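You operate a simulated robot arm through the tools that you are given. There is no shell and no other tool. Be economical: measure what you need, move in short steps, check, and stop when the job is done.

You are at the controls of a simulated robot arm. One attempt, no reset.

JOB
Wipe the crumbs under the table basket and slide it back.
Fine: slide the basket, don't lift it; use the folded cloth and put it back. What is to be rubbed or washed off counts as gone when no trace of it is left.

Only the result counts: the job must be done as asked and must still hold three seconds after the hand-in. Knocking over, shifting, dropping, spilling or breaking anything else fails it. Flat cloth is picked up by pressing the open fingertips on it (5 to 10 N) and closing them slowly along it; thin cloth reads only 2 to 8 mm in the jaws.

ROBOT AND FRAMES
A 6-joint arm with a three-finger gripper, fixed in place. Base frame: the origin is at the foot of the arm, x ahead of it, y to its left, z up. Units: mm, degrees, N and s.
Its first joint turns from -166.0 to 166.0 degrees. Payload 4.89 kg.
Tool frame: the origin (TCP) lies between the finger pads and is the grasp point; the fingertips stand 30 mm ahead of it; z points along the fingers, y is the line along which they close. Largest opening 164 mm; the body of the gripper starts 125 mm behind the TCP.
Orientation is that of the tool frame in the base frame, as a unit quaternion [w, x, y, z]. With the fingers straight down and closing along the base's y, the tool's x points along the base's -x, its y along +y and its z along -z.

CONTROLS
- The arm moves only by the tool apply_moves. Its argument "steps" is a list of rows, each a list of 7 numbers: the shift along the tool's x, y, z in units of 20 mm (1.0 is 20 mm), then the turn, a rotation vector about the tool's x, y, z in units of 4 degrees (1.0 is 4 degrees), then the finger opening in mm, from 0 to 164. In form: [[tx, ty, tz, wx, wy, wz, hand], ...]. A call has 1 to 8 rows; each row shifts and turns the commanded pose from where the row before left it, along the tool's axes as they then stand. A call with a number of a shift or a turn outside -1 to 1 is refused whole. Each row takes 0.2 s and may step no farther than 50 mm and 8.6 degrees from the row before; otherwise, or with a gripper value out of range, the whole call is refused. A pose out of reach is approached as far as the arm can. The call stops where the force on the tool passes 40 N (or 10 N more than at its start, if that is more) or the arm is blocked; 0.2 s more then pass. The fingers move at their own pace (about 108 mm/s each) and stop on an object; they squeeze with about 31 N. The grip force told is the motor's: it shows also when the fingers shut on nothing. Time passes only in rows, and 0.2 s behind the last, so rows that do not move let the fingers close. The reply holds the time, the measured pose of the TCP, the force on the tool along the base axes, the opening and the grip force, in the units named above and with some noise, with the torque about the TCP (base axes, N m) and any sound that the robot's microphone picked up.
- Cameras (640 x 400 px; columns grow to the right, rows downward): "scene" is fixed at [397.5, -650.3, 1322.9]; the picture's right is [-0.09, -1.00, 0.00], its down [-0.90, 0.08, -0.43] and it looks along [0.43, -0.04, -0.90] (base axes); focal length 214 px, centre (320, 200). "wrist" rides on the gripper at [76, -2, -152] in the tool frame; the picture's right is [0.02, 1.00, 0.00], its down [-0.88, 0.02, -0.47] and it looks along [-0.47, 0.01, 0.88] (tool axes); focal length 247 px, centre (320, 200). There is no depth. A picture from a camera that has moved, and an enlarged one, comes with that camera's place and axes in the base frame and with its lens.
- get_image(camera): a new picture of that camera. It takes no simulated time.
- lift_body(by): slides the trunk up (or, below 0, down) by that many mm; the arm rides with it, the base frame stays. It gives what a move gives, with no picture.
- zoom(camera, box): a new picture of the part [left, top, right, bottom] of that camera's present view, enlarged. It takes no simulated time.
- sign_off(): hands the job in; it is judged then, once.

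Work in short steps. Places have to be worked out from the pictures, the camera data and where the tool is seen: move nearer, look again, correct. Check each grasp and each placing, and mend what went wrong. You have 120 turns and 68 pictures in all, those below and enlarged ones among them. Open the gripper and draw the arm clear of the work before you hand the job in, unless the task says otherwise; then end with one line.

The tools are called after ">>>" by a JSON object that holds its "fn" and its "kwargs". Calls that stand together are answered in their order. apply_moves: Moves the arm, as the interface text tells. Its arguments: {"type":"object","properties":{"steps":{"type":"array"}},"required":["steps"]} The other tools are called the same way: lift_body (by) slides the trunk up or down; get_image (camera) takes a picture; zoom (camera, box) takes an enlarged picture of a part of a camera's view; sign_off () hands the job in.

At the start:

```text
clock: 0.0
tcp_pos: [626.3, -372.5, 1043.2]
tool_rot: [0.0, 0.001, 1.0, 0.0]
ft_force: [-0.3, 0.1, -0.9]
moment: [-0.02, 0.01, 0.02]
finger_gap: 164.1
finger_force: 0.0
trunk travel left (down, up): [-175.0, 215.0]
```

scene: 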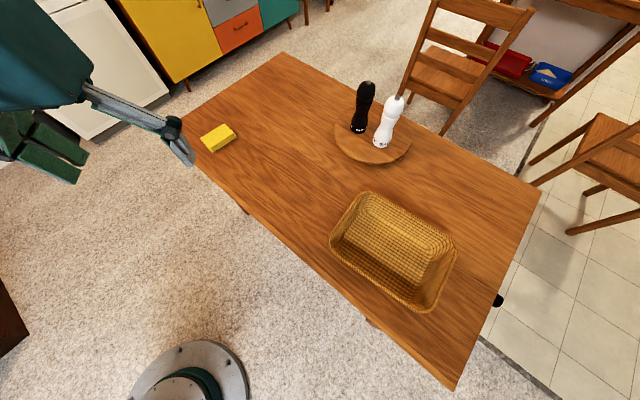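
wrist: 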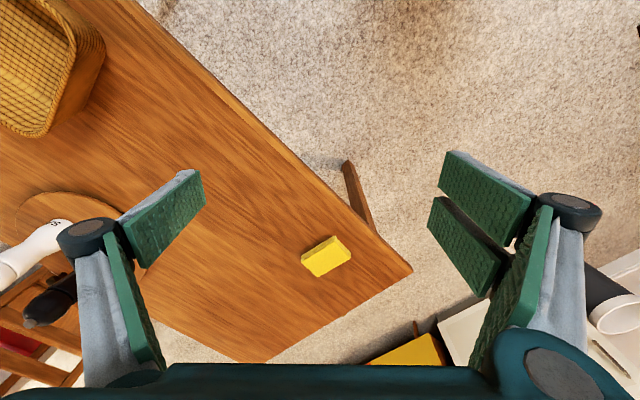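

The yellow item looks to be at about (929,-353), height about 760. I'll zoom in on it and on the basket.

>>> {"fn": "zoom", "kwargs": {"camera": "scene", "box": [300, 170, 500, 330]}}

>>> {"fn": "zoom", "kwargs": {"camera": "scene", "box": [170, 90, 290, 165]}}

>>> {"fn": "zoom", "kwargs": {"camera": "wrist", "box": [260, 210, 390, 300]}}

```text
2.50 times, centred on (400, 250) of scene
camera zoom: at [397.5, -650.3, 1322.9], right [-0.09, -1.0, 0.0], down [-0.9, 0.08, -0.43], along [0.43, -0.04, -0.9], focal length 536 px, centre (120, 75)
```

zoom: 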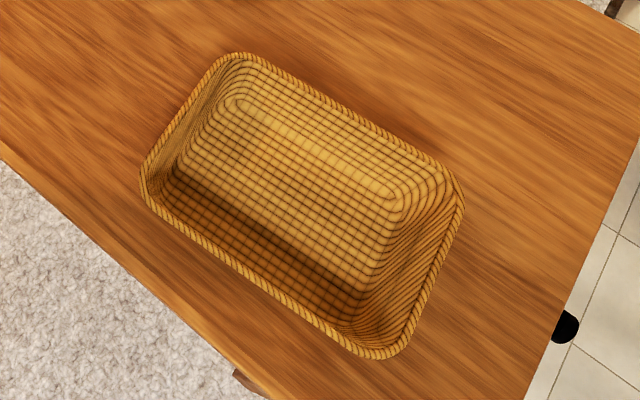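

```text
5.33 times, centred on (230, 128) of scene
camera zoom: at [397.5, -650.3, 1322.9], right [-0.09, -1.0, 0.0], down [-0.9, 0.08, -0.43], along [0.43, -0.04, -0.9], focal length 1144 px, centre (800, 587)
```

zoom: 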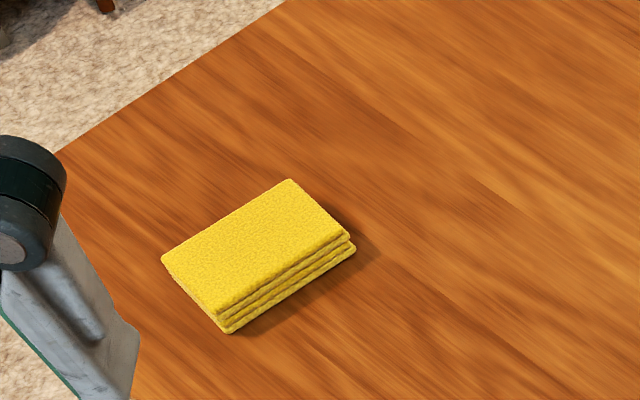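

```text
4.44 times, centred on (325, 255) of wrist
camera zoom: at [548.2, -373.6, 1194.5], right [-0.02, 1.0, 0.0], down [0.88, 0.02, 0.47], along [0.47, 0.01, -0.88], focal length 1098 px, centre (298, -44)
```

zoom: 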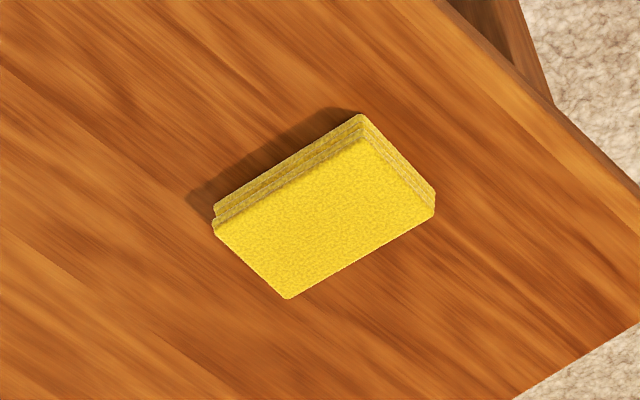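

The cloth is a small folded block. The basket is about 260x190 mm and lies parallel to the table edge, which runs at 45° in base axes. I'm moving above the basket, turned so that tool y lies along the table.

>>> {"fn": "apply_moves", "kwargs": {"steps": [[0, -1, 0, 0, 0, 1, 164], [0, -1, 0, 0, 0, 1, 164], [0, -1, 0, 0, 0, 1, 164], [0, -1, 0, 0, 0, 1, 164], [0, -1, 0, 0, 0, 1, 164], [0, -1, 0, 0, 0, 1, 164], [0, -1, 0, 0, 0, 1, 164], [0, -1, 0, 0, 0, 1, 164]]}}

>>> {"fn": "apply_moves", "kwargs": {"steps": [[0, -1, 0, 0, 0, 1, 164], [0, -1, 0, 0, 0, 1, 164], [0, -1, 0, 0, 0, 1, 164], [0, -1, 0, 0, 0, 0.1, 164], [0, -1, 0, 0, 0, 0, 164], [0, -1, 0, 0, 0, 0, 164], [0, -1, 0, 0, 0, 0, 164], [0, -1, 0, 0, 0, 0, 164]]}}

>>> {"fn": "get_image", "kwargs": {"camera": "wrist"}}

```text
clock: 1.8
tcp_pos: [587.5, -525.0, 1041.6]
tool_rot: [0.0, 0.276, 0.961, 0.0]
ft_force: [-0.3, 0.0, 0.1]
moment: [-0.07, 0.03, -0.01]
finger_gap: 164.0
finger_force: 0.0
trunk travel left (down, up): [-175.0, 215.0]
```

```text
clock: 3.6
tcp_pos: [482.1, -646.2, 1042.2]
tool_rot: [0.0, 0.378, 0.926, 0.0]
ft_force: [-0.3, -0.2, -0.2]
moment: [-0.05, 0.06, -0.01]
finger_gap: 164.1
finger_force: 0.1
trunk travel left (down, up): [-175.0, 215.0]
```

```text
62 pictures are left
camera wrist: at [425.6, -593.4, 1194.5], right [0.68, 0.73, 0.0], down [0.64, -0.6, 0.47], along [0.34, -0.32, -0.88], focal length 247 px, centre (320, 200)
```

wrist: 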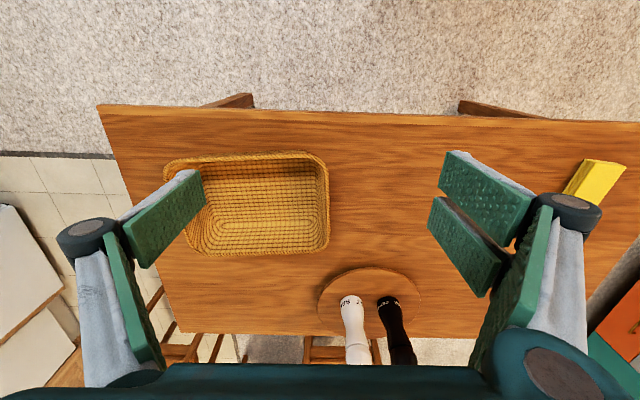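

The wrist view is well aligned. The table top is at z≈735 and the rim at about 775. The basket's +e end wall is centred near (600,-747). I'm moving above that wall and then looking closer.

>>> {"fn": "apply_moves", "kwargs": {"steps": [[-1, 0, 0.6, 0, 0, 0, 120], [-1, 0, 0.6, 0, 0, 0, 120], [-1, 0, 0.6, 0, 0, 0, 120], [-1, 0, 0.6, 0, 0, 0, 120], [-1, 0, 0.6, 0, 0, 0, 120], [-1, 0, 0.6, 0, 0, 0, 120], [-1, 0, 0.6, 0, 0, 0, 120], [0, 0, 0.6, 0, 0, 0, 120]]}}

>>> {"fn": "get_image", "kwargs": {"camera": "wrist"}}

>>> {"fn": "get_image", "kwargs": {"camera": "scene"}}

```text
clock: 5.4
tcp_pos: [583.0, -744.2, 946.4]
tool_rot: [-0.001, 0.377, 0.926, 0.0]
ft_force: [0.8, 1.0, -0.4]
moment: [0.0, -0.03, -0.03]
finger_gap: 119.8
finger_force: 0.0
trunk travel left (down, up): [-175.0, 215.0]
```

```text
61 pictures are left
camera wrist: at [525.6, -692.4, 1097.8], right [0.68, 0.73, 0.0], down [0.64, -0.6, 0.47], along [0.35, -0.32, -0.88], focal length 247 px, centre (320, 200)
```

wrist: 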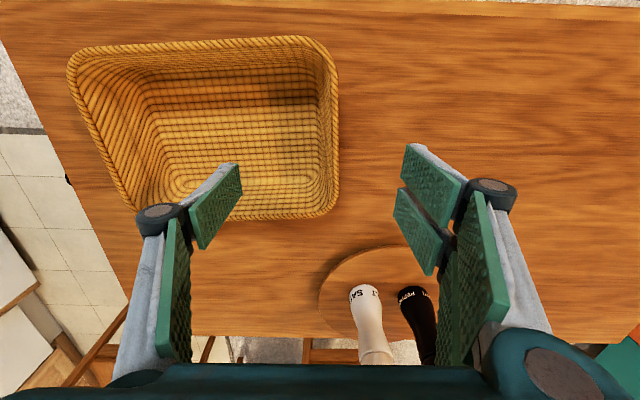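

```text
60 pictures are left
```

scene: 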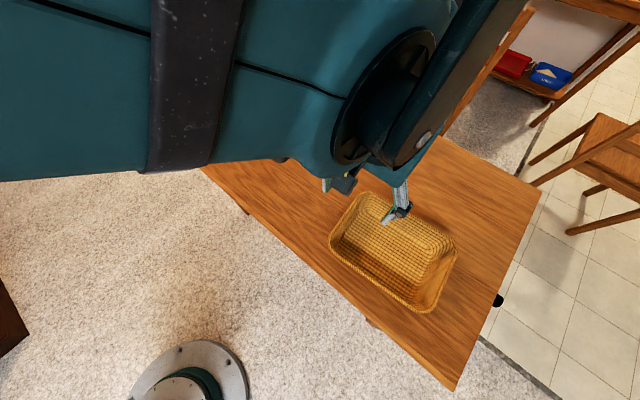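

The basket's long axis is at about 50° and the end-wall rim centre is near (602,-739). I'm aligning over it and going down part way.

>>> {"fn": "apply_moves", "kwargs": {"steps": [[-0.5, 0.85, 0, 0, 0, -1, 100], [0, 0, 0.9, 0, 0, 0, 80], [0, 0, 0.9, 0, 0, 0, 70], [0, 0, 0.9, 0, 0, 0, 70], [0, 0, 0.9, 0, 0, 0, 70], [0, 0, 0.7, 0, 0, 0, 70], [0, 0, 0, 0, 0, 0, 70]]}}

>>> {"fn": "get_image", "kwargs": {"camera": "wrist"}}

>>> {"fn": "zoom", "kwargs": {"camera": "scene", "box": [300, 150, 460, 250]}}

```text
clock: 7.0
tcp_pos: [600.5, -738.5, 862.0]
tool_rot: [0.001, 0.345, 0.938, 0.0]
ft_force: [0.4, -0.1, -0.6]
moment: [0.0, -0.02, 0.01]
finger_gap: 69.9
finger_force: 0.1
trunk travel left (down, up): [-175.0, 215.0]
```

```text
59 pictures are left
camera wrist: at [540.8, -690.5, 1013.2], right [0.63, 0.78, 0.0], down [0.68, -0.56, 0.47], along [0.37, -0.3, -0.88], focal length 247 px, centre (320, 200)
```

wrist: 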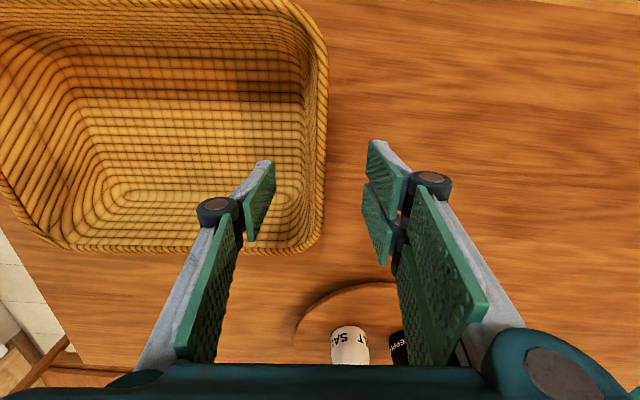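

```text
4.00 times, centred on (380, 200) of scene
camera zoom: at [397.5, -650.3, 1322.9], right [-0.09, -1.0, 0.0], down [-0.9, 0.08, -0.43], along [0.43, -0.04, -0.9], focal length 858 px, centre (80, 200)
```

zoom: 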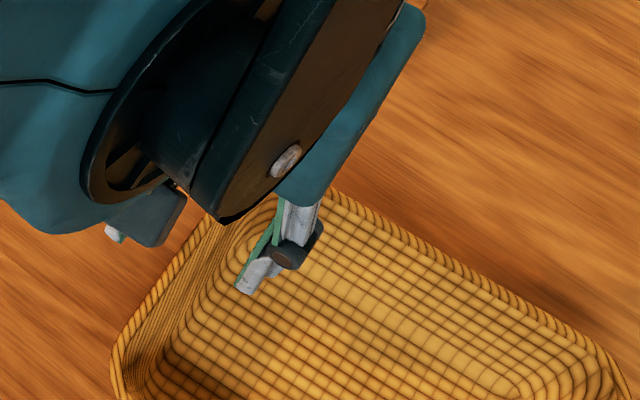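

The rim is centred between the fingers to within 2 mm. Lowering straddling the wall.

>>> {"fn": "apply_moves", "kwargs": {"steps": [[0, 0.1, 0.8, 0, 0, 0, 60], [0, 0, 0.8, 0, 0, 0, 60], [0, 0, 0.8, 0, 0, 0, 60], [0, 0, 0.7, 0, 0, 0, 60], [0, 0, 0, 0, 0, 0, 60]]}}

>>> {"fn": "get_image", "kwargs": {"camera": "wrist"}}

>>> {"fn": "zoom", "kwargs": {"camera": "scene", "box": [300, 150, 460, 250]}}

```text
clock: 8.2
tcp_pos: [602.4, -737.3, 798.8]
tool_rot: [0.0, 0.346, 0.938, 0.0]
ft_force: [1.1, -0.4, 0.4]
moment: [0.02, 0.0, -0.01]
finger_gap: 60.0
finger_force: 0.0
trunk travel left (down, up): [-175.0, 215.0]
```

```text
57 pictures are left
camera wrist: at [543.1, -688.8, 950.2], right [0.63, 0.78, 0.0], down [0.68, -0.56, 0.47], along [0.37, -0.3, -0.88], focal length 247 px, centre (320, 200)
```

wrist: 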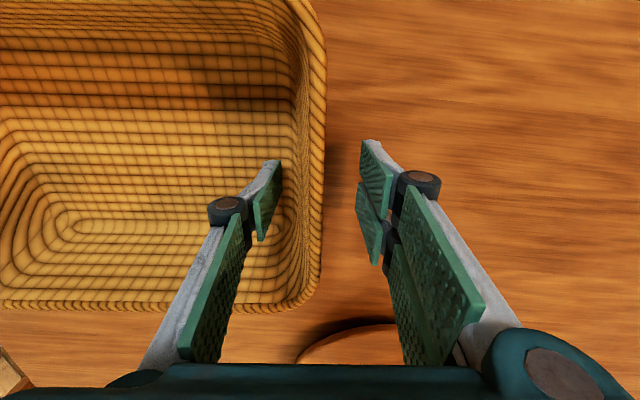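

```text
4.00 times, centred on (380, 200) of scene
camera zoom: at [397.5, -650.3, 1322.9], right [-0.09, -1.0, 0.0], down [-0.9, 0.08, -0.43], along [0.43, -0.04, -0.9], focal length 858 px, centre (80, 200)
```

zoom: 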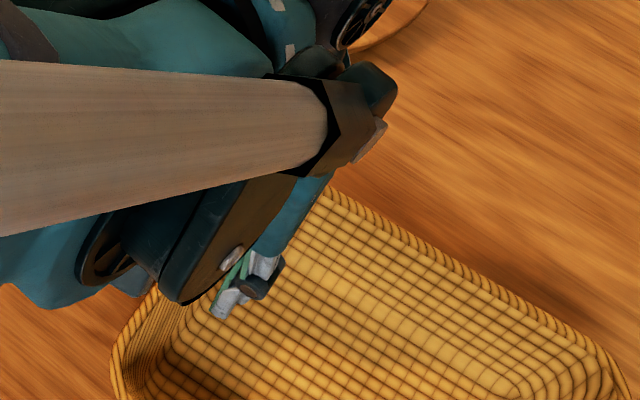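

Still centred. Going down another 22 mm, watching the force.

>>> {"fn": "apply_moves", "kwargs": {"steps": [[0, -0.1, 0.4, 0, 0, 0, 60], [0, 0, 0.4, 0, 0, 0, 60], [0, 0, 0.3, 0, 0, 0, 60], [0, 0, 0, 0, 0, 0, 60]]}}

>>> {"fn": "get_image", "kwargs": {"camera": "wrist"}}

```text
clock: 8.9
tcp_pos: [599.5, -740.8, 783.4]
tool_rot: [0.001, 0.346, 0.938, -0.001]
ft_force: [-7.5, -4.3, 27.5]
moment: [-0.86, 0.85, -0.05]
finger_gap: 66.6
finger_force: 5.9
trunk travel left (down, up): [-175.0, 215.0]
stopped in row 3: the force on the tool passed its limit at 45 N (the readings are from after the stop); the commanded pose is now the measured one
```

```text
55 pictures are left
camera wrist: at [539.8, -690.9, 934.5], right [0.63, 0.77, 0.0], down [0.68, -0.56, 0.48], along [0.37, -0.3, -0.88], focal length 247 px, centre (320, 200)
```

wrist: 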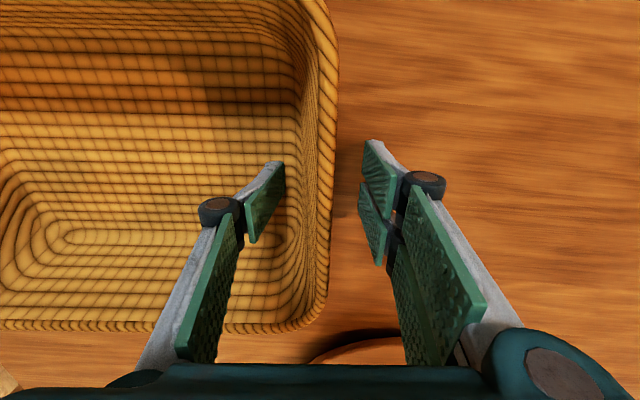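

The tips touched the basket's inner slope at z≈753. Comparing views shows the rim is really at about z=834, so I'll back up and grip only the upper wall.

>>> {"fn": "apply_moves", "kwargs": {"steps": [[0, 0.1, -0.7, 0, 0, 0, 60], [0, 0, -0.8, 0, 0, 0, 60], [0, 0, -0.8, 0, 0, 0, 60], [0, 0, -0.3, 0, 0, 0, 60], [0, 0, 0, 0, 0, 0, 60]]}}

>>> {"fn": "get_image", "kwargs": {"camera": "wrist"}}

>>> {"fn": "zoom", "kwargs": {"camera": "scene", "box": [300, 170, 500, 330]}}

```text
clock: 10.2
tcp_pos: [602.4, -738.2, 831.8]
tool_rot: [0.002, 0.345, 0.939, -0.001]
ft_force: [-0.3, -1.0, 0.1]
moment: [0.01, -0.02, -0.02]
finger_gap: 60.2
finger_force: 0.0
trunk travel left (down, up): [-175.0, 215.0]
```

```text
54 pictures are left
camera wrist: at [543.2, -688.6, 984.1], right [0.63, 0.78, 0.0], down [0.68, -0.56, 0.47], along [0.37, -0.3, -0.88], focal length 247 px, centre (320, 200)
```

wrist: 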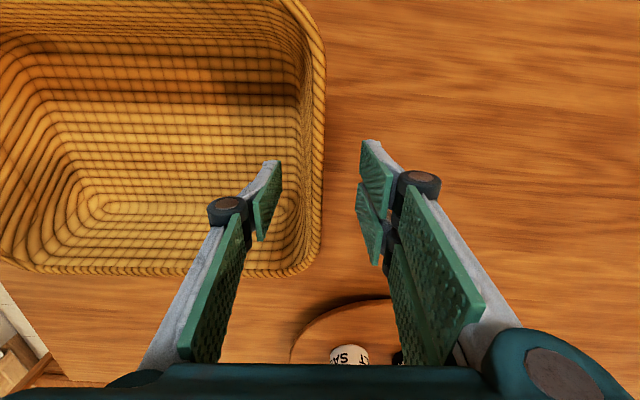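

```text
2.50 times, centred on (400, 250) of scene
camera zoom: at [397.5, -650.3, 1322.9], right [-0.09, -1.0, 0.0], down [-0.9, 0.08, -0.43], along [0.43, -0.04, -0.9], focal length 536 px, centre (120, 75)
```

zoom: 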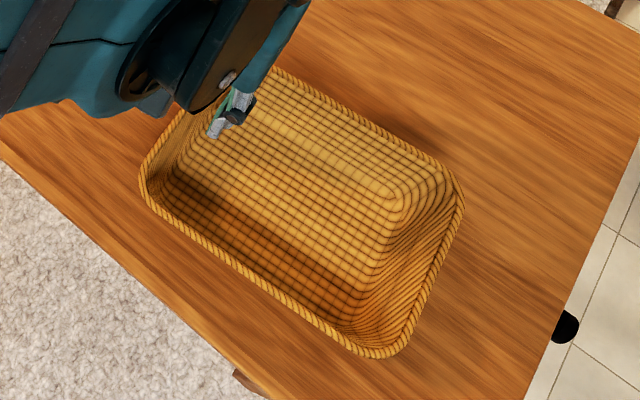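

The basket hasn't moved and the rim is within about 2 mm of centre. Closing gently on the rim.

>>> {"fn": "apply_moves", "kwargs": {"steps": [[0, -0.06, 0, 0, 0, 0, 45], [0, 0, 0, 0, 0, 0, 32], [0, 0, 0, 0, 0, 0, 24], [0, 0, 0, 0, 0, 0, 18], [0, 0, 0, 0, 0, 0, 12], [0, 0, 0, 0, 0, 0, 6], [0, 0, 0, 0, 0, 0, 0], [0, 0, 0, 0, 0, 0, 0]]}}

>>> {"fn": "get_image", "kwargs": {"camera": "wrist"}}

>>> {"fn": "zoom", "kwargs": {"camera": "scene", "box": [300, 170, 500, 330]}}

```text
clock: 11.9
tcp_pos: [602.0, -738.0, 832.4]
tool_rot: [0.001, 0.345, 0.939, -0.002]
ft_force: [0.1, -0.6, 1.8]
moment: [-0.63, 0.5, 0.38]
finger_gap: 7.8
finger_force: 31.0
trunk travel left (down, up): [-175.0, 215.0]
```

```text
52 pictures are left
camera wrist: at [542.2, -689.2, 983.8], right [0.63, 0.78, 0.0], down [0.68, -0.56, 0.47], along [0.37, -0.3, -0.88], focal length 247 px, centre (320, 200)
```

wrist: 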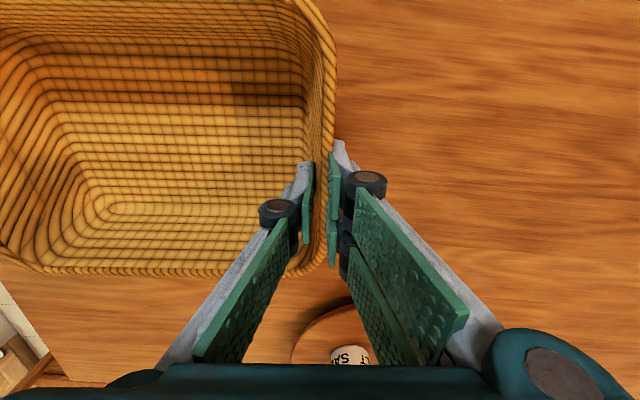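

```text
2.50 times, centred on (400, 250) of scene
camera zoom: at [397.5, -650.3, 1322.9], right [-0.09, -1.0, 0.0], down [-0.9, 0.08, -0.43], along [0.43, -0.04, -0.9], focal length 536 px, centre (120, 75)
```

zoom: 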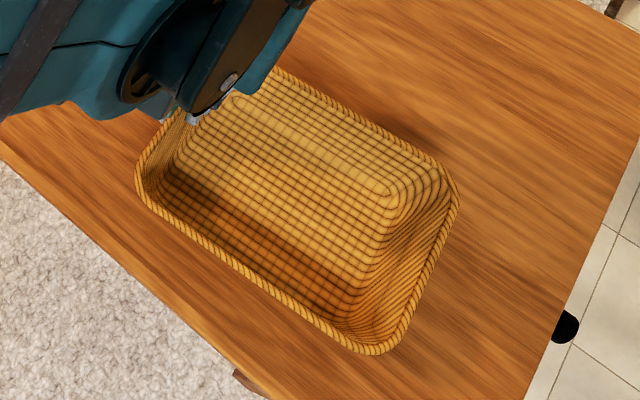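

Gripped with a 7.8 mm gap. Closing shifted the basket about 4.7 mm toward +e, and I'll correct that on the way back. Dragging it along the table toward +e.

>>> {"fn": "apply_moves", "kwargs": {"steps": [[0, 0.3, 0, 0, 0, 0, 0], [-0.02, 0.6, 0, 0, 0, 0, 0], [-0.02, 0.6, 0, 0, 0, 0, 0], [-0.02, 0.6, 0, 0, 0, 0, 0], [-0.02, 0.6, 0, 0, 0, 0, 0], [-0.02, 0.6, 0, 0, 0, 0, 0]]}}

>>> {"fn": "get_image", "kwargs": {"camera": "scene"}}

```text
clock: 13.3
tcp_pos: [647.5, -690.4, 832.4]
tool_rot: [0.0, 0.345, 0.938, -0.001]
ft_force: [1.2, -0.4, 2.4]
moment: [-0.55, 0.49, 0.38]
finger_gap: 7.6
finger_force: 31.6
trunk travel left (down, up): [-175.0, 215.0]
```

```text
50 pictures are left
```

scene: 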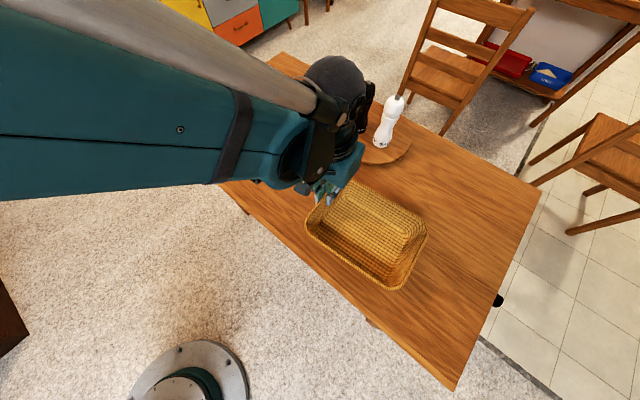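

It slides well, so I'm continuing.

>>> {"fn": "apply_moves", "kwargs": {"steps": [[-0.04, 0.8, 0, 0, 0, 0, 0], [-0.04, 0.9, 0, 0, 0, 0, 0], [-0.04, 0.9, 0, 0, 0, 0, 0], [-0.04, 0.9, 0, 0, 0, 0, 0], [-0.04, 0.9, 0, 0, 0, 0, 0], [-0.04, 0.9, 0, 0, 0, 0, 0], [-0.04, 0.9, 0, 0, 0, 0, 0], [-0.04, 0.9, 0, 0, 0, 0, 0]]}}

>>> {"fn": "apply_moves", "kwargs": {"steps": [[-0.04, 0.9, 0, 0, 0, 0, 0], [-0.04, 0.9, 0, 0, 0, 0, 0], [-0.04, 0.9, 0, 0, 0, 0, 0], [-0.04, 0.8, 0, 0, 0, 0, 0], [-0.02, 0.5, 0, 0, 0, 0, 0], [0, 0, 0, 0, 0, 0, 0]]}}

>>> {"fn": "get_image", "kwargs": {"camera": "scene"}}

>>> {"fn": "get_image", "kwargs": {"camera": "wrist"}}

```text
clock: 15.2
tcp_pos: [745.3, -586.3, 833.2]
tool_rot: [0.001, 0.345, 0.939, -0.001]
ft_force: [1.2, 0.8, 2.8]
moment: [-0.58, 0.31, 0.36]
finger_gap: 7.6
finger_force: 30.9
trunk travel left (down, up): [-175.0, 215.0]
```

```text
clock: 16.6
tcp_pos: [798.0, -527.7, 831.4]
tool_rot: [0.001, 0.345, 0.939, -0.002]
ft_force: [-0.7, 1.0, 1.9]
moment: [-0.54, 0.59, -0.39]
finger_gap: 7.7
finger_force: 31.0
trunk travel left (down, up): [-175.0, 215.0]
```

```text
49 pictures are left
```

scene: 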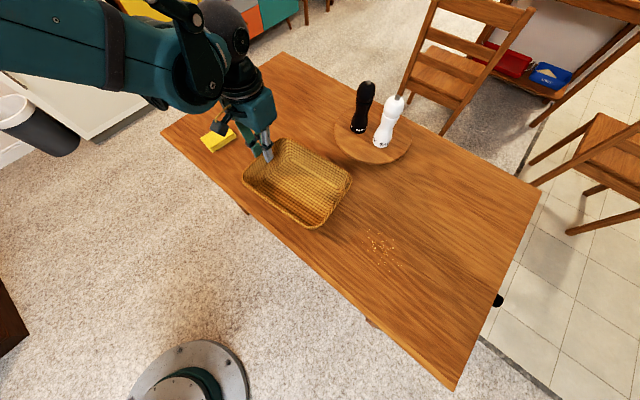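

```text
48 pictures are left
camera wrist: at [737.8, -479.1, 984.5], right [0.63, 0.77, 0.0], down [0.68, -0.56, 0.47], along [0.37, -0.3, -0.88], focal length 247 px, centre (320, 200)
```

wrist: 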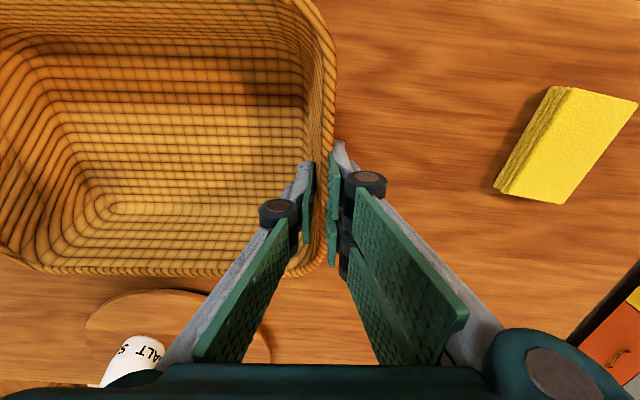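

The crumbs are exposed around (524,-834). Opening the fingers, rising, and zooming on the crumbs.

>>> {"fn": "apply_moves", "kwargs": {"steps": [[0, 0, 0, 0, 0, 0, 20], [0, 0, 0, 0, 0, 0, 40], [0, 0, 0, 0, 0, 0, 60], [0, 0, -0.8, 0, 0, 0, 60], [0, 0, -1, 0, 0, 0, 60], [0, 0, -1, 0, 0, 0, 60], [0, 0, -1, 0, 0, 0, 60], [0, 0, 0, 0, 0, 0, 60]]}}

>>> {"fn": "zoom", "kwargs": {"camera": "scene", "box": [340, 210, 436, 270]}}

>>> {"fn": "get_image", "kwargs": {"camera": "wrist"}}

>>> {"fn": "zoom", "kwargs": {"camera": "scene", "box": [160, 100, 360, 260]}}

```text
clock: 18.4
tcp_pos: [796.9, -526.8, 906.8]
tool_rot: [0.0, 0.345, 0.938, 0.0]
ft_force: [0.1, 0.0, -0.2]
moment: [-0.01, -0.01, 0.0]
finger_gap: 60.1
finger_force: 0.0
trunk travel left (down, up): [-175.0, 215.0]
```

```text
6.67 times, centred on (388, 240) of scene
camera zoom: at [397.5, -650.3, 1322.9], right [-0.09, -1.0, 0.0], down [-0.9, 0.08, -0.43], along [0.43, -0.04, -0.9], focal length 1430 px, centre (-133, -67)
```

zoom: 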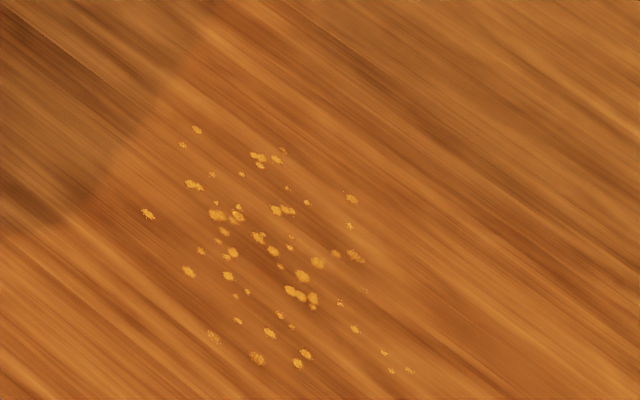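

```text
46 pictures are left
camera wrist: at [736.4, -479.2, 1059.6], right [0.63, 0.77, 0.0], down [0.68, -0.56, 0.47], along [0.37, -0.3, -0.88], focal length 247 px, centre (320, 200)
```

wrist: 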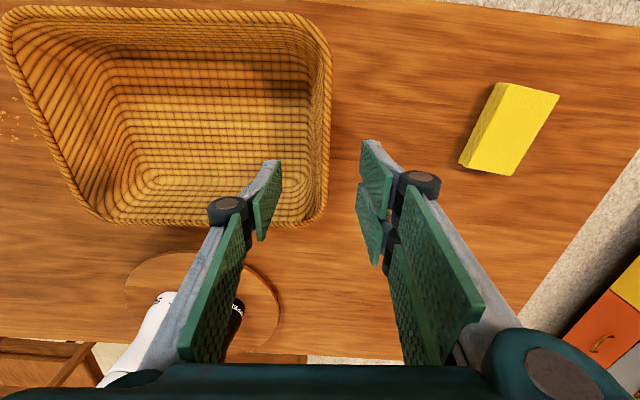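

```text
2.50 times, centred on (260, 180) of scene
camera zoom: at [397.5, -650.3, 1322.9], right [-0.09, -1.0, 0.0], down [-0.9, 0.08, -0.43], along [0.43, -0.04, -0.9], focal length 536 px, centre (470, 250)
```

zoom: 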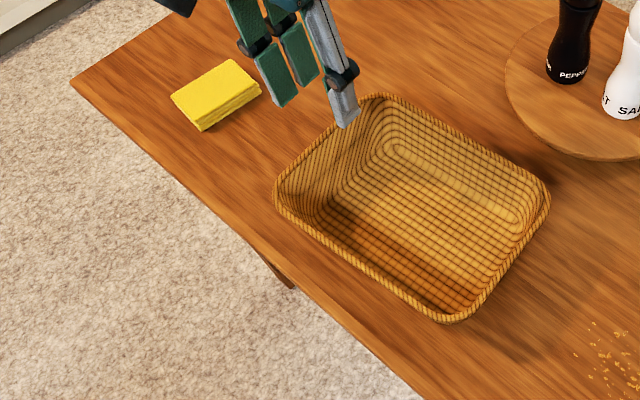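

The crumbs cover about 125x85 mm around (516,-825). The cloth is about 95x67x23 mm, centred near (933,-352), with its long axis at about -48°. I'm moving above it.

>>> {"fn": "apply_moves", "kwargs": {"steps": [[0.06, 1, 0, 0, 0, 0, 100], [0.06, 1, 0, 0, 0, 0, 120], [0.06, 1, 0, 0, 0, 0, 120], [0.06, 1, 0, 0, 0, 0, 120], [0.06, 1, 0, 0, 0, 0, 120], [0.06, 1, 0, 0, 0, 0, 120], [0.06, 1, 0, 0, 0, 0, 120], [0.06, 1, 0, 0, 0, 0, 120]]}}

>>> {"fn": "apply_moves", "kwargs": {"steps": [[0, 1, 0, 0, 0, 0, 110], [0, 1, 0, 0, 0, 0, 110], [0, 1, 0, 0, 0, 0, 110], [0, 0, 0.8, 0, 0, 1, 110], [0, 0, 0.8, 0, 0, 0.9, 110], [0, 0, 0.8, 0, 0, 0, 110], [0, 0, 0, 0, 0, 0, 110]]}}

>>> {"fn": "get_image", "kwargs": {"camera": "wrist"}}

>>> {"fn": "zoom", "kwargs": {"camera": "scene", "box": [170, 90, 290, 165]}}

```text
clock: 20.1
tcp_pos: [893.5, -402.2, 908.8]
tool_rot: [0.001, 0.345, 0.938, -0.001]
ft_force: [-1.1, 0.1, -0.6]
moment: [0.09, -0.06, -0.03]
finger_gap: 120.2
finger_force: 0.0
trunk travel left (down, up): [-175.0, 215.0]
```

```text
clock: 21.8
tcp_pos: [932.5, -353.3, 859.4]
tool_rot: [0.0, 0.406, 0.914, -0.001]
ft_force: [-0.8, -0.8, -0.7]
moment: [0.04, 0.0, 0.05]
finger_gap: 109.9
finger_force: 0.2
trunk travel left (down, up): [-175.0, 215.0]
```

```text
44 pictures are left
camera wrist: at [879.6, -296.9, 1011.3], right [0.73, 0.68, 0.0], down [0.6, -0.64, 0.47], along [0.32, -0.35, -0.88], focal length 247 px, centre (320, 200)
```

wrist: 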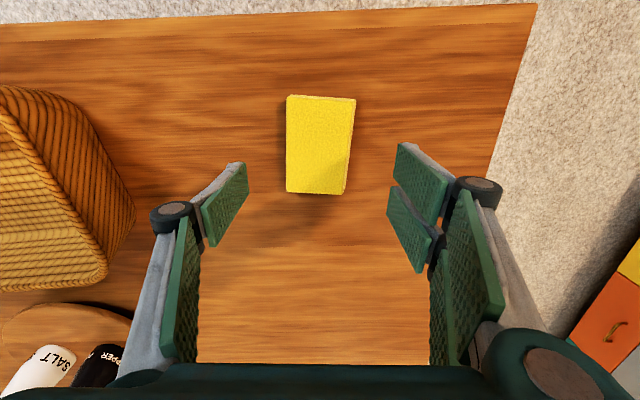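

```text
5.33 times, centred on (230, 128) of scene
camera zoom: at [397.5, -650.3, 1322.9], right [-0.09, -1.0, 0.0], down [-0.9, 0.08, -0.43], along [0.43, -0.04, -0.9], focal length 1144 px, centre (800, 587)
```

zoom: 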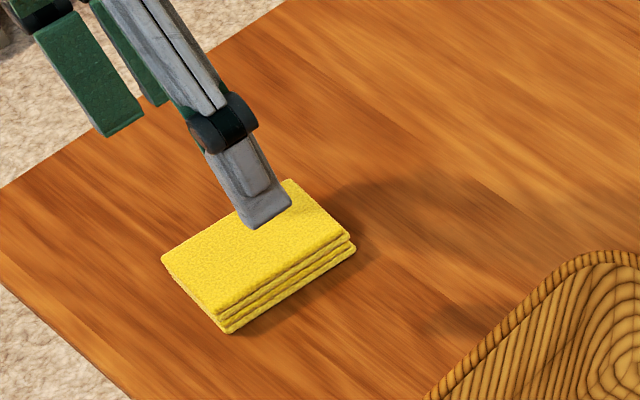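

The arm reaches the cloth. Its centre is at (929,-354) and I need about 2° more turn. Going down around it.

>>> {"fn": "apply_moves", "kwargs": {"steps": [[0.09, -0.15, 0, 0, 0, 0.45, 100], [0, 0, 0.9, 0, 0, 0, 95], [0, 0, 0.9, 0, 0, 0, 95], [0, 0, 0.9, 0, 0, 0, 95], [0, 0, 0.9, 0, 0, 0, 95], [0, 0, 0, 0, 0, 0, 95]]}}

>>> {"fn": "get_image", "kwargs": {"camera": "wrist"}}

>>> {"fn": "zoom", "kwargs": {"camera": "scene", "box": [170, 90, 290, 165]}}

```text
clock: 23.1
tcp_pos: [929.8, -354.4, 785.7]
tool_rot: [0.0, 0.421, 0.907, -0.001]
ft_force: [-0.3, -0.2, -0.3]
moment: [-0.02, 0.01, 0.03]
finger_gap: 94.7
finger_force: 0.1
trunk travel left (down, up): [-175.0, 215.0]
```

```text
42 pictures are left
camera wrist: at [877.2, -296.2, 937.6], right [0.75, 0.66, 0.0], down [0.58, -0.66, 0.47], along [0.31, -0.36, -0.88], focal length 247 px, centre (320, 200)
```

wrist: 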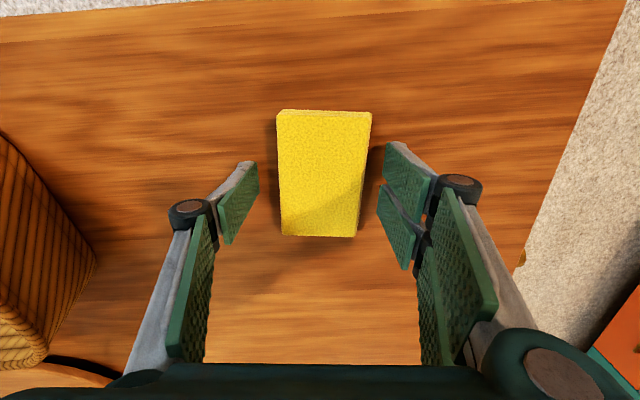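

```text
5.33 times, centred on (230, 128) of scene
camera zoom: at [397.5, -650.3, 1322.9], right [-0.09, -1.0, 0.0], down [-0.9, 0.08, -0.43], along [0.43, -0.04, -0.9], focal length 1144 px, centre (800, 587)
```

zoom: 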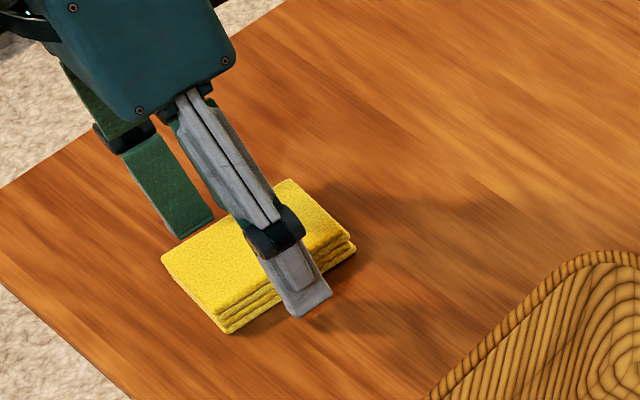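

The fingers straddle the cloth. Easing down in small steps to find the table.

>>> {"fn": "apply_moves", "kwargs": {"steps": [[0, 0, 0.2, 0, 0, 0, 95], [0, 0, 0.2, 0, 0, 0, 95], [0, 0, 0.15, 0, 0, 0, 95], [0, 0, 0, 0, 0, 0, 95]]}}

>>> {"fn": "zoom", "kwargs": {"camera": "scene", "box": [190, 105, 254, 145]}}

```text
clock: 24.1
tcp_pos: [930.6, -352.9, 775.5]
tool_rot: [0.001, 0.421, 0.907, -0.001]
ft_force: [-0.4, 0.8, 0.3]
moment: [0.04, 0.01, 0.02]
finger_gap: 94.8
finger_force: 0.1
trunk travel left (down, up): [-175.0, 215.0]
```

```text
10.00 times, centred on (222, 125) of scene
camera zoom: at [397.5, -650.3, 1322.9], right [-0.09, -1.0, 0.0], down [-0.9, 0.08, -0.43], along [0.43, -0.04, -0.9], focal length 2145 px, centre (1300, 950)
```

zoom: 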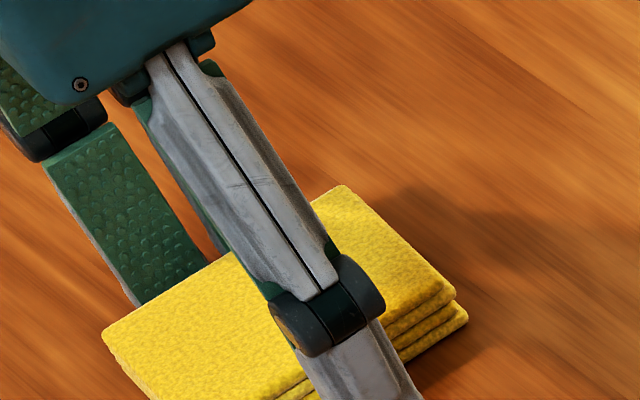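

No contact yet with the tips at 745.5. Going a little lower.

>>> {"fn": "apply_moves", "kwargs": {"steps": [[0, 0, 0.1, 0, 0, 0, 95], [0, 0, 0.1, 0, 0, 0, 95], [0, 0, 0, 0, 0, 0, 95]]}}

```text
clock: 24.8
tcp_pos: [928.8, -353.6, 778.9]
tool_rot: [0.002, 0.421, 0.907, -0.001]
ft_force: [7.3, 1.2, 66.7]
moment: [0.92, 0.23, -0.28]
finger_gap: 65.7
finger_force: 35.3
trunk travel left (down, up): [-175.0, 215.0]
stopped in row 3: the force on the tool passed its limit at 53 N (the readings are from after the stop); the commanded pose is now the measured one
```

Unexpected: the reading shows a gap of 65.7 and 67 N upward. I need to look before moving.

>>> {"fn": "get_image", "kwargs": {"camera": "wrist"}}

>>> {"fn": "zoom", "kwargs": {"camera": "scene", "box": [170, 90, 290, 165]}}

```text
39 pictures are left
camera wrist: at [877.1, -295.4, 930.7], right [0.75, 0.66, 0.0], down [0.58, -0.66, 0.48], along [0.32, -0.36, -0.88], focal length 247 px, centre (320, 200)
```

wrist: 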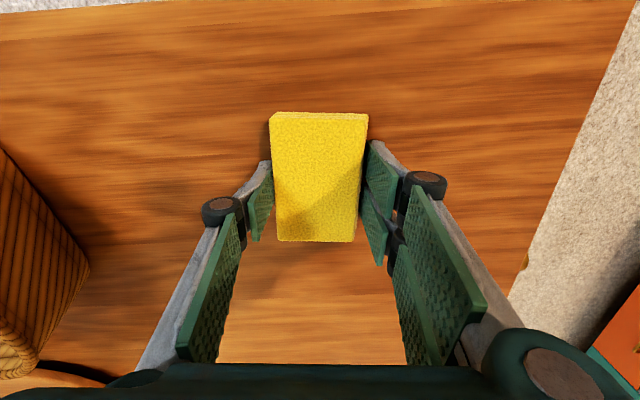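

```text
5.33 times, centred on (230, 128) of scene
camera zoom: at [397.5, -650.3, 1322.9], right [-0.09, -1.0, 0.0], down [-0.9, 0.08, -0.43], along [0.43, -0.04, -0.9], focal length 1144 px, centre (800, 587)
```

zoom: 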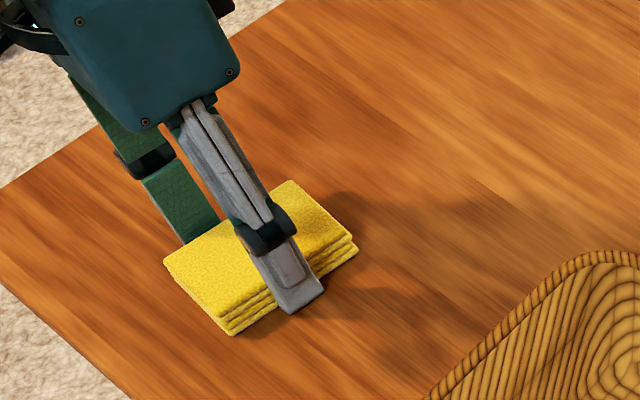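

The tips touched the table at about z=744 and slid in onto the cloth sides; the cloth moved only 1–2 mm. Letting it settle slightly higher.

>>> {"fn": "apply_moves", "kwargs": {"steps": [[0, 0, 0, 0, 0, 0, 80], [0, 0, 0, 0, 0, 0, 80], [0, 0, 0, 0, 0, 0, 80]]}}

```text
clock: 25.6
tcp_pos: [929.4, -352.9, 777.7]
tool_rot: [0.003, 0.422, 0.906, 0.0]
ft_force: [-2.3, 1.7, 46.6]
moment: [1.02, -1.05, 0.17]
finger_gap: 73.6
finger_force: 0.2
trunk travel left (down, up): [-175.0, 215.0]
```

Still pressing with 47 N: the tips seem to extend as the fingers close. Raising a few mm.

>>> {"fn": "apply_moves", "kwargs": {"steps": [[0, 0, -0.15, 0, 0, 0, 80], [0, 0, -0.15, 0, 0, 0, 80], [0, 0, 0, 0, 0, 0, 80]]}}

```text
clock: 26.4
tcp_pos: [930.2, -353.9, 778.7]
tool_rot: [0.001, 0.421, 0.907, -0.002]
ft_force: [-0.5, 0.1, 0.2]
moment: [-0.04, -0.02, -0.02]
finger_gap: 79.9
finger_force: 0.0
trunk travel left (down, up): [-175.0, 215.0]
```

Free now at z=778.7. Rising 2 mm and closing slowly on the cloth.

>>> {"fn": "apply_moves", "kwargs": {"steps": [[0, 0, -0.1, 0, 0, 0, 76], [0, 0, 0, 0, 0, 0, 70], [0, 0, 0, 0, 0, 0, 66], [0, 0, 0, 0, 0, 0, 62], [0, 0, 0, 0, 0, 0, 58], [0, 0, 0, 0, 0, 0, 54], [0, 0, 0, 0, 0, 0, 50]]}}

>>> {"fn": "get_image", "kwargs": {"camera": "wrist"}}

```text
clock: 28.0
tcp_pos: [930.4, -353.2, 781.9]
tool_rot: [0.0, 0.421, 0.907, -0.001]
ft_force: [-0.1, 0.3, -0.3]
moment: [0.04, -0.07, 0.0]
finger_gap: 65.2
finger_force: 31.2
trunk travel left (down, up): [-175.0, 215.0]
```

```text
37 pictures are left
camera wrist: at [878.9, -296.4, 933.5], right [0.75, 0.66, 0.0], down [0.58, -0.66, 0.47], along [0.31, -0.36, -0.88], focal length 247 px, centre (320, 200)
```

wrist: 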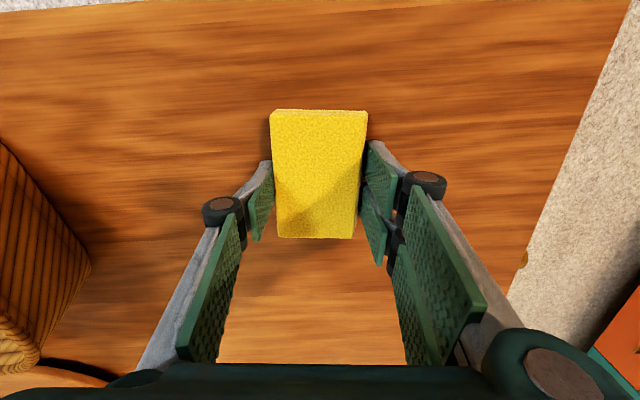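

Cloth held at a 65 mm gap. Lifting and checking.

>>> {"fn": "apply_moves", "kwargs": {"steps": [[0, 0, -0.3, 0, 0, 0, 40], [0, 0, -0.8, 0, 0, 0, 40], [0, 0, -1, 0, 0, 0, 40], [0, 0, -1, 0, 0, 0, 40], [0, 0, -1, 0, 0, 0, 40], [0, 0, -1, 0, 0, 0, 40], [0, 0, -1, 0, 0, 0, 40], [0, 0, -0.5, 0, 0, 0, 40]]}}

>>> {"fn": "get_image", "kwargs": {"camera": "scene"}}

```text
clock: 29.8
tcp_pos: [930.1, -352.2, 914.6]
tool_rot: [0.001, 0.421, 0.907, -0.001]
ft_force: [0.4, -0.1, 0.0]
moment: [0.01, 0.0, -0.02]
finger_gap: 65.3
finger_force: 31.1
trunk travel left (down, up): [-175.0, 215.0]
```

```text
36 pictures are left
```

scene: 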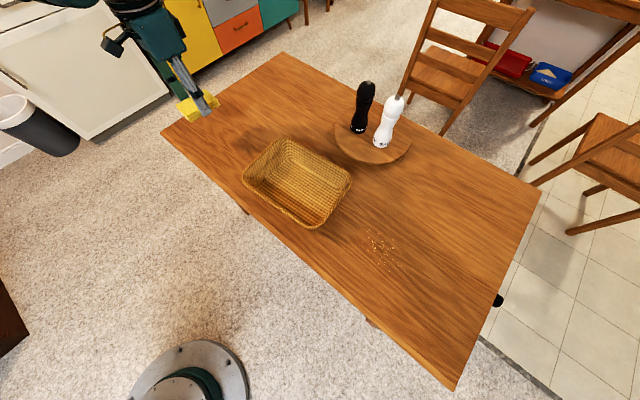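

Cloth held. Carrying it over the basket toward the crumbs.

>>> {"fn": "apply_moves", "kwargs": {"steps": [[-0.15, -1, 0, 0, 0, 0, 40], [-0.15, -1, 0, 0, 0, 0, 40], [-0.15, -1, 0, 0, 0, 0, 40], [-0.15, -1, 0, 0, 0, 0, 40], [-0.15, -1, 0, 0, 0, 0, 40], [-0.15, -1, 0, 0, 0, 0, 40], [-0.15, -1, 0, 0, 0, 0, 40], [-0.15, -1, 0, 0, 0, 0, 40]]}}

>>> {"fn": "apply_moves", "kwargs": {"steps": [[-0.15, -1, 0, 0, 0, 0, 40], [-0.15, -1, 0, 0, 0, 0, 40], [-0.15, -1, 0, 0, 0, 0, 40], [-0.15, -1, 0, 0, 0, 0, 40], [-0.15, -1, 0, 0, 0, 0, 40], [-0.15, -1, 0, 0, 0, 0, 40], [-0.15, -1, 0, 0, 0, 0, 40], [-0.15, -1, 0, 0, 0, 0, 40]]}}

>>> {"fn": "apply_moves", "kwargs": {"steps": [[-0.15, -1, 0, 0, 0, 0, 40], [-0.15, -1, 0, 0, 0, 0, 40], [-0.15, -1, 0, 0, 0, 0, 40], [-0.15, -1, 0, 0, 0, 0, 40], [-0.15, -1, 0, 0, 0, 0, 40], [-0.15, -1, 0, 0, 0, 0, 40], [-0.15, -1, 0, 0, 0, 0, 40], [-0.15, -1, 0, 0, 0, 0, 40]]}}

>>> {"fn": "apply_moves", "kwargs": {"steps": [[-0.15, -1, 0, 0, 0, 0, 40], [-0.15, -1, 0, 0, 0, 0, 40], [-0.15, -1, 0, 0, 0, 0, 40], [-0.2, -0.6, 0, 0, 0, 0, 40], [0, 0, 0, 0, 0, -1, 40], [0, 0, 0, 0, 0, -1, 40], [0, 0, 0, 0, 0, 0, 40]]}}

>>> {"fn": "get_image", "kwargs": {"camera": "wrist"}}

>>> {"fn": "get_image", "kwargs": {"camera": "scene"}}

```text
clock: 31.6
tcp_pos: [822.2, -474.0, 914.8]
tool_rot: [0.001, 0.421, 0.907, -0.001]
ft_force: [0.1, 0.5, -0.8]
moment: [-0.11, 0.11, -0.01]
finger_gap: 65.1
finger_force: 31.4
trunk travel left (down, up): [-175.0, 215.0]
```

```text
clock: 33.4
tcp_pos: [716.4, -597.5, 915.1]
tool_rot: [0.0, 0.421, 0.907, -0.001]
ft_force: [0.7, 0.0, 0.2]
moment: [-0.08, 0.04, 0.03]
finger_gap: 65.1
finger_force: 31.5
trunk travel left (down, up): [-175.0, 215.0]
```

```text
clock: 35.2
tcp_pos: [608.4, -716.6, 915.1]
tool_rot: [0.0, 0.422, 0.907, -0.001]
ft_force: [0.0, 1.1, -0.7]
moment: [-0.12, 0.08, 0.0]
finger_gap: 65.2
finger_force: 30.8
trunk travel left (down, up): [-175.0, 215.0]
```

```text
clock: 36.8
tcp_pos: [562.2, -775.7, 913.2]
tool_rot: [0.001, 0.357, 0.934, -0.001]
ft_force: [0.3, -0.1, -0.3]
moment: [0.06, -0.02, 0.0]
finger_gap: 65.0
finger_force: 30.9
trunk travel left (down, up): [-175.0, 215.0]
```

```text
35 pictures are left
camera wrist: at [503.7, -724.9, 1066.1], right [0.65, 0.76, 0.0], down [0.67, -0.57, 0.47], along [0.36, -0.31, -0.88], focal length 247 px, centre (320, 200)
```

wrist: 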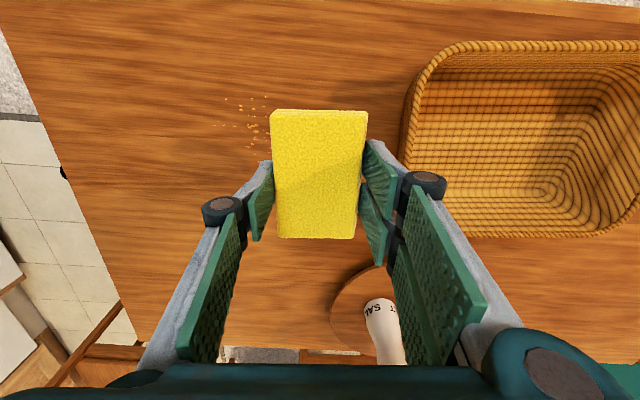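

```text
34 pictures are left
```

scene: 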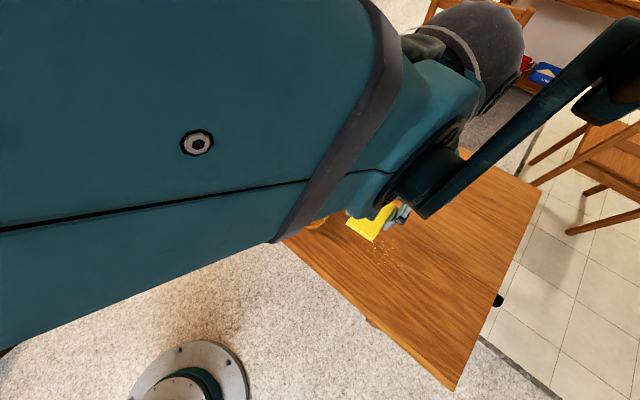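

The crumbs lie just left of the cloth. Lowering next to them at the basket-side end of the area.

>>> {"fn": "apply_moves", "kwargs": {"steps": [[0, 0, 1, 0, 0, 0, 40], [0, 0, 1, 0, 0, 0, 40], [0, 0, 1, 0, 0, 0, 40], [0, 0, 1, 0, 0, 0, 40], [0, 0, 1, 0, 0, 0, 40], [0, 0, 1, 0, 0, 0, 40], [0, 0, 0.4, 0, 0, 0, 40], [0, 0, 0, 0, 0, 0, 40]]}}

>>> {"fn": "apply_moves", "kwargs": {"steps": [[0, 0, 0.1, 0, 0, 0, 40], [0, 0, 0.1, 0, 0, 0, 40], [0, 0, 0, 0, 0, 0, 40]]}}

```text
clock: 38.6
tcp_pos: [562.7, -775.6, 785.3]
tool_rot: [0.001, 0.357, 0.934, -0.001]
ft_force: [-0.9, 0.0, -0.7]
moment: [-0.01, 0.04, 0.0]
finger_gap: 64.9
finger_force: 30.8
trunk travel left (down, up): [-175.0, 215.0]
```

```text
clock: 39.4
tcp_pos: [562.3, -774.9, 783.1]
tool_rot: [0.0, 0.356, 0.934, -0.001]
ft_force: [-0.1, 0.4, -0.6]
moment: [0.01, -0.01, -0.02]
finger_gap: 65.0
finger_force: 30.7
trunk travel left (down, up): [-175.0, 215.0]
```

>>> {"fn": "apply_moves", "kwargs": {"steps": [[0, 0, 0.08, 0, 0, 0, 40], [0, 0, 0, 0, 0, 0, 40]]}}

>>> {"fn": "apply_moves", "kwargs": {"steps": [[0, 0, 0.08, 0, 0, 0, 40], [0, 0, 0, 0, 0, 0, 40]]}}

```text
clock: 40.0
tcp_pos: [562.0, -774.6, 781.2]
tool_rot: [0.001, 0.357, 0.934, -0.001]
ft_force: [-0.5, -1.2, 6.5]
moment: [0.12, -0.14, 0.01]
finger_gap: 65.0
finger_force: 30.7
trunk travel left (down, up): [-175.0, 215.0]
```

```text
clock: 40.7
tcp_pos: [562.9, -775.1, 780.9]
tool_rot: [0.002, 0.357, 0.934, -0.001]
ft_force: [-1.2, 0.7, 21.8]
moment: [0.08, 0.07, 0.0]
finger_gap: 64.9
finger_force: 31.4
trunk travel left (down, up): [-175.0, 215.0]
stopped in row 2: the force on the tool passed its limit at 41 N (the readings are from after the stop); the commanded pose is now the measured one
```

Contact made; the stiffness is about 15 N/mm. Easing off slightly and sweeping toward -y.

>>> {"fn": "apply_moves", "kwargs": {"steps": [[0, 0, -0.03, 0, 0, 0, 40], [0, -0.5, 0, 0, 0, 0, 40], [0, -0.8, 0, 0, 0, 0, 40], [0, -0.8, 0, 0, 0, 0, 40], [0, -0.8, 0, 0, 0, 0, 40]]}}

>>> {"fn": "get_image", "kwargs": {"camera": "wrist"}}

```text
clock: 41.9
tcp_pos: [524.9, -818.3, 781.6]
tool_rot: [0.002, 0.357, 0.934, -0.002]
ft_force: [0.3, 2.1, 6.5]
moment: [0.08, -0.18, 0.02]
finger_gap: 64.8
finger_force: 30.9
trunk travel left (down, up): [-175.0, 215.0]
```

```text
33 pictures are left
camera wrist: at [465.6, -767.6, 933.1], right [0.65, 0.76, 0.0], down [0.67, -0.57, 0.48], along [0.36, -0.31, -0.88], focal length 247 px, centre (320, 200)
```

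wrist: 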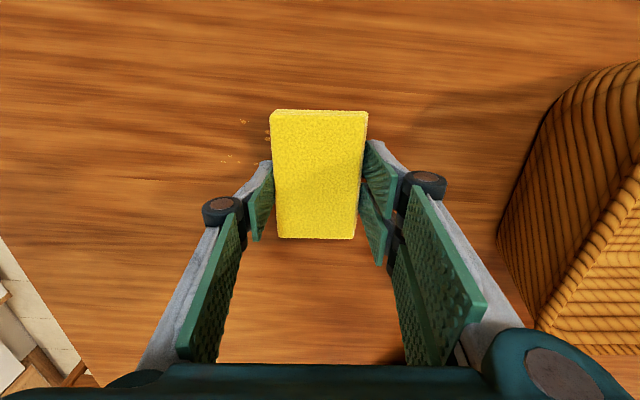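

It's wiping well: the table behind the cloth is clean. Continuing the sweep.

>>> {"fn": "apply_moves", "kwargs": {"steps": [[0, -0.8, 0, 0, 0, 0, 40], [0, -0.8, 0, 0, 0, 0, 40], [0, -0.8, 0, 0, 0, 0, 40], [0, -0.8, 0, 0, 0, 0, 40], [0, -0.8, 0, 0, 0, 0, 40], [0, 0, 0, 0, 0, 0, 40]]}}

>>> {"fn": "get_image", "kwargs": {"camera": "wrist"}}

```text
clock: 43.3
tcp_pos: [471.4, -878.2, 782.0]
tool_rot: [0.001, 0.357, 0.934, -0.001]
ft_force: [-0.1, 0.2, 0.7]
moment: [0.03, 0.0, 0.0]
finger_gap: 65.0
finger_force: 31.1
trunk travel left (down, up): [-175.0, 215.0]
```

```text
32 pictures are left
camera wrist: at [412.3, -827.8, 933.3], right [0.65, 0.76, 0.0], down [0.67, -0.57, 0.48], along [0.36, -0.31, -0.88], focal length 247 px, centre (320, 200)
```

wrist: 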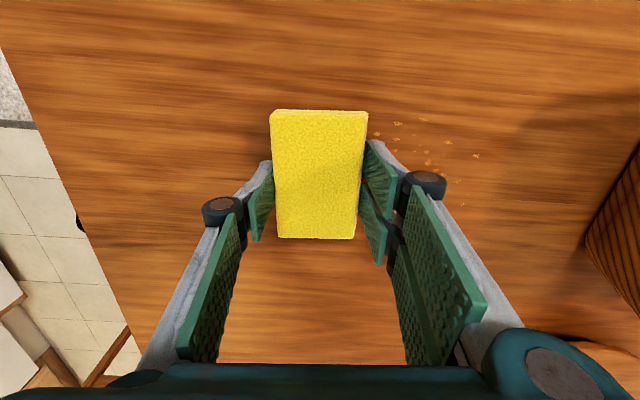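

Contact faded near the end and some crumbs remain. Pressing a bit more and sweeping back.

>>> {"fn": "apply_moves", "kwargs": {"steps": [[0, 0, 0.05, 0, 0, 0, 40], [0, 0, 0, 0, 0, 0, 40]]}}

```text
clock: 43.9
tcp_pos: [470.9, -877.4, 780.6]
tool_rot: [0.001, 0.357, 0.934, -0.002]
ft_force: [4.0, -5.3, 16.1]
moment: [-0.04, -0.1, -0.01]
finger_gap: 65.1
finger_force: 31.1
trunk travel left (down, up): [-175.0, 215.0]
```

>>> {"fn": "apply_moves", "kwargs": {"steps": [[0, 0.7, -0.005, 0, 0, 0, 40], [0, 0.7, -0.005, 0, 0, 0, 40], [0, 0.7, -0.005, 0, 0, 0, 40], [0, 0.7, -0.005, 0, 0, 0, 40], [0, 0.7, -0.005, 0, 0, 0, 40], [0, 0.7, -0.005, 0, 0, 0, 40], [0, 0, 0, 0, 0, 0, 40]]}}

>>> {"fn": "get_image", "kwargs": {"camera": "wrist"}}

```text
clock: 45.5
tcp_pos: [527.3, -814.4, 780.9]
tool_rot: [0.001, 0.356, 0.934, -0.002]
ft_force: [-1.1, -2.6, 12.0]
moment: [-0.09, 0.0, 0.07]
finger_gap: 65.1
finger_force: 30.9
trunk travel left (down, up): [-175.0, 215.0]
```

```text
31 pictures are left
camera wrist: at [468.2, -764.2, 932.9], right [0.65, 0.76, 0.0], down [0.67, -0.57, 0.48], along [0.36, -0.31, -0.88], focal length 247 px, centre (320, 200)
```

wrist: 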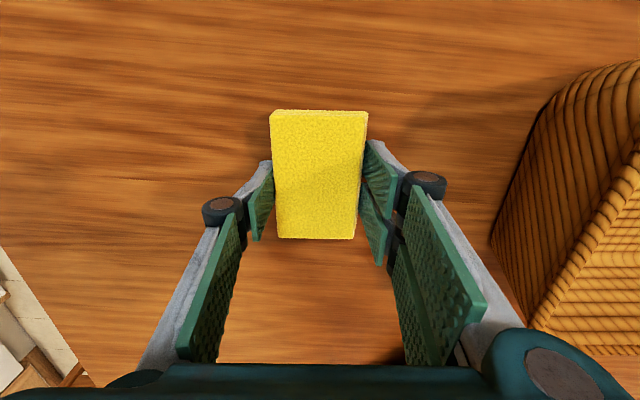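

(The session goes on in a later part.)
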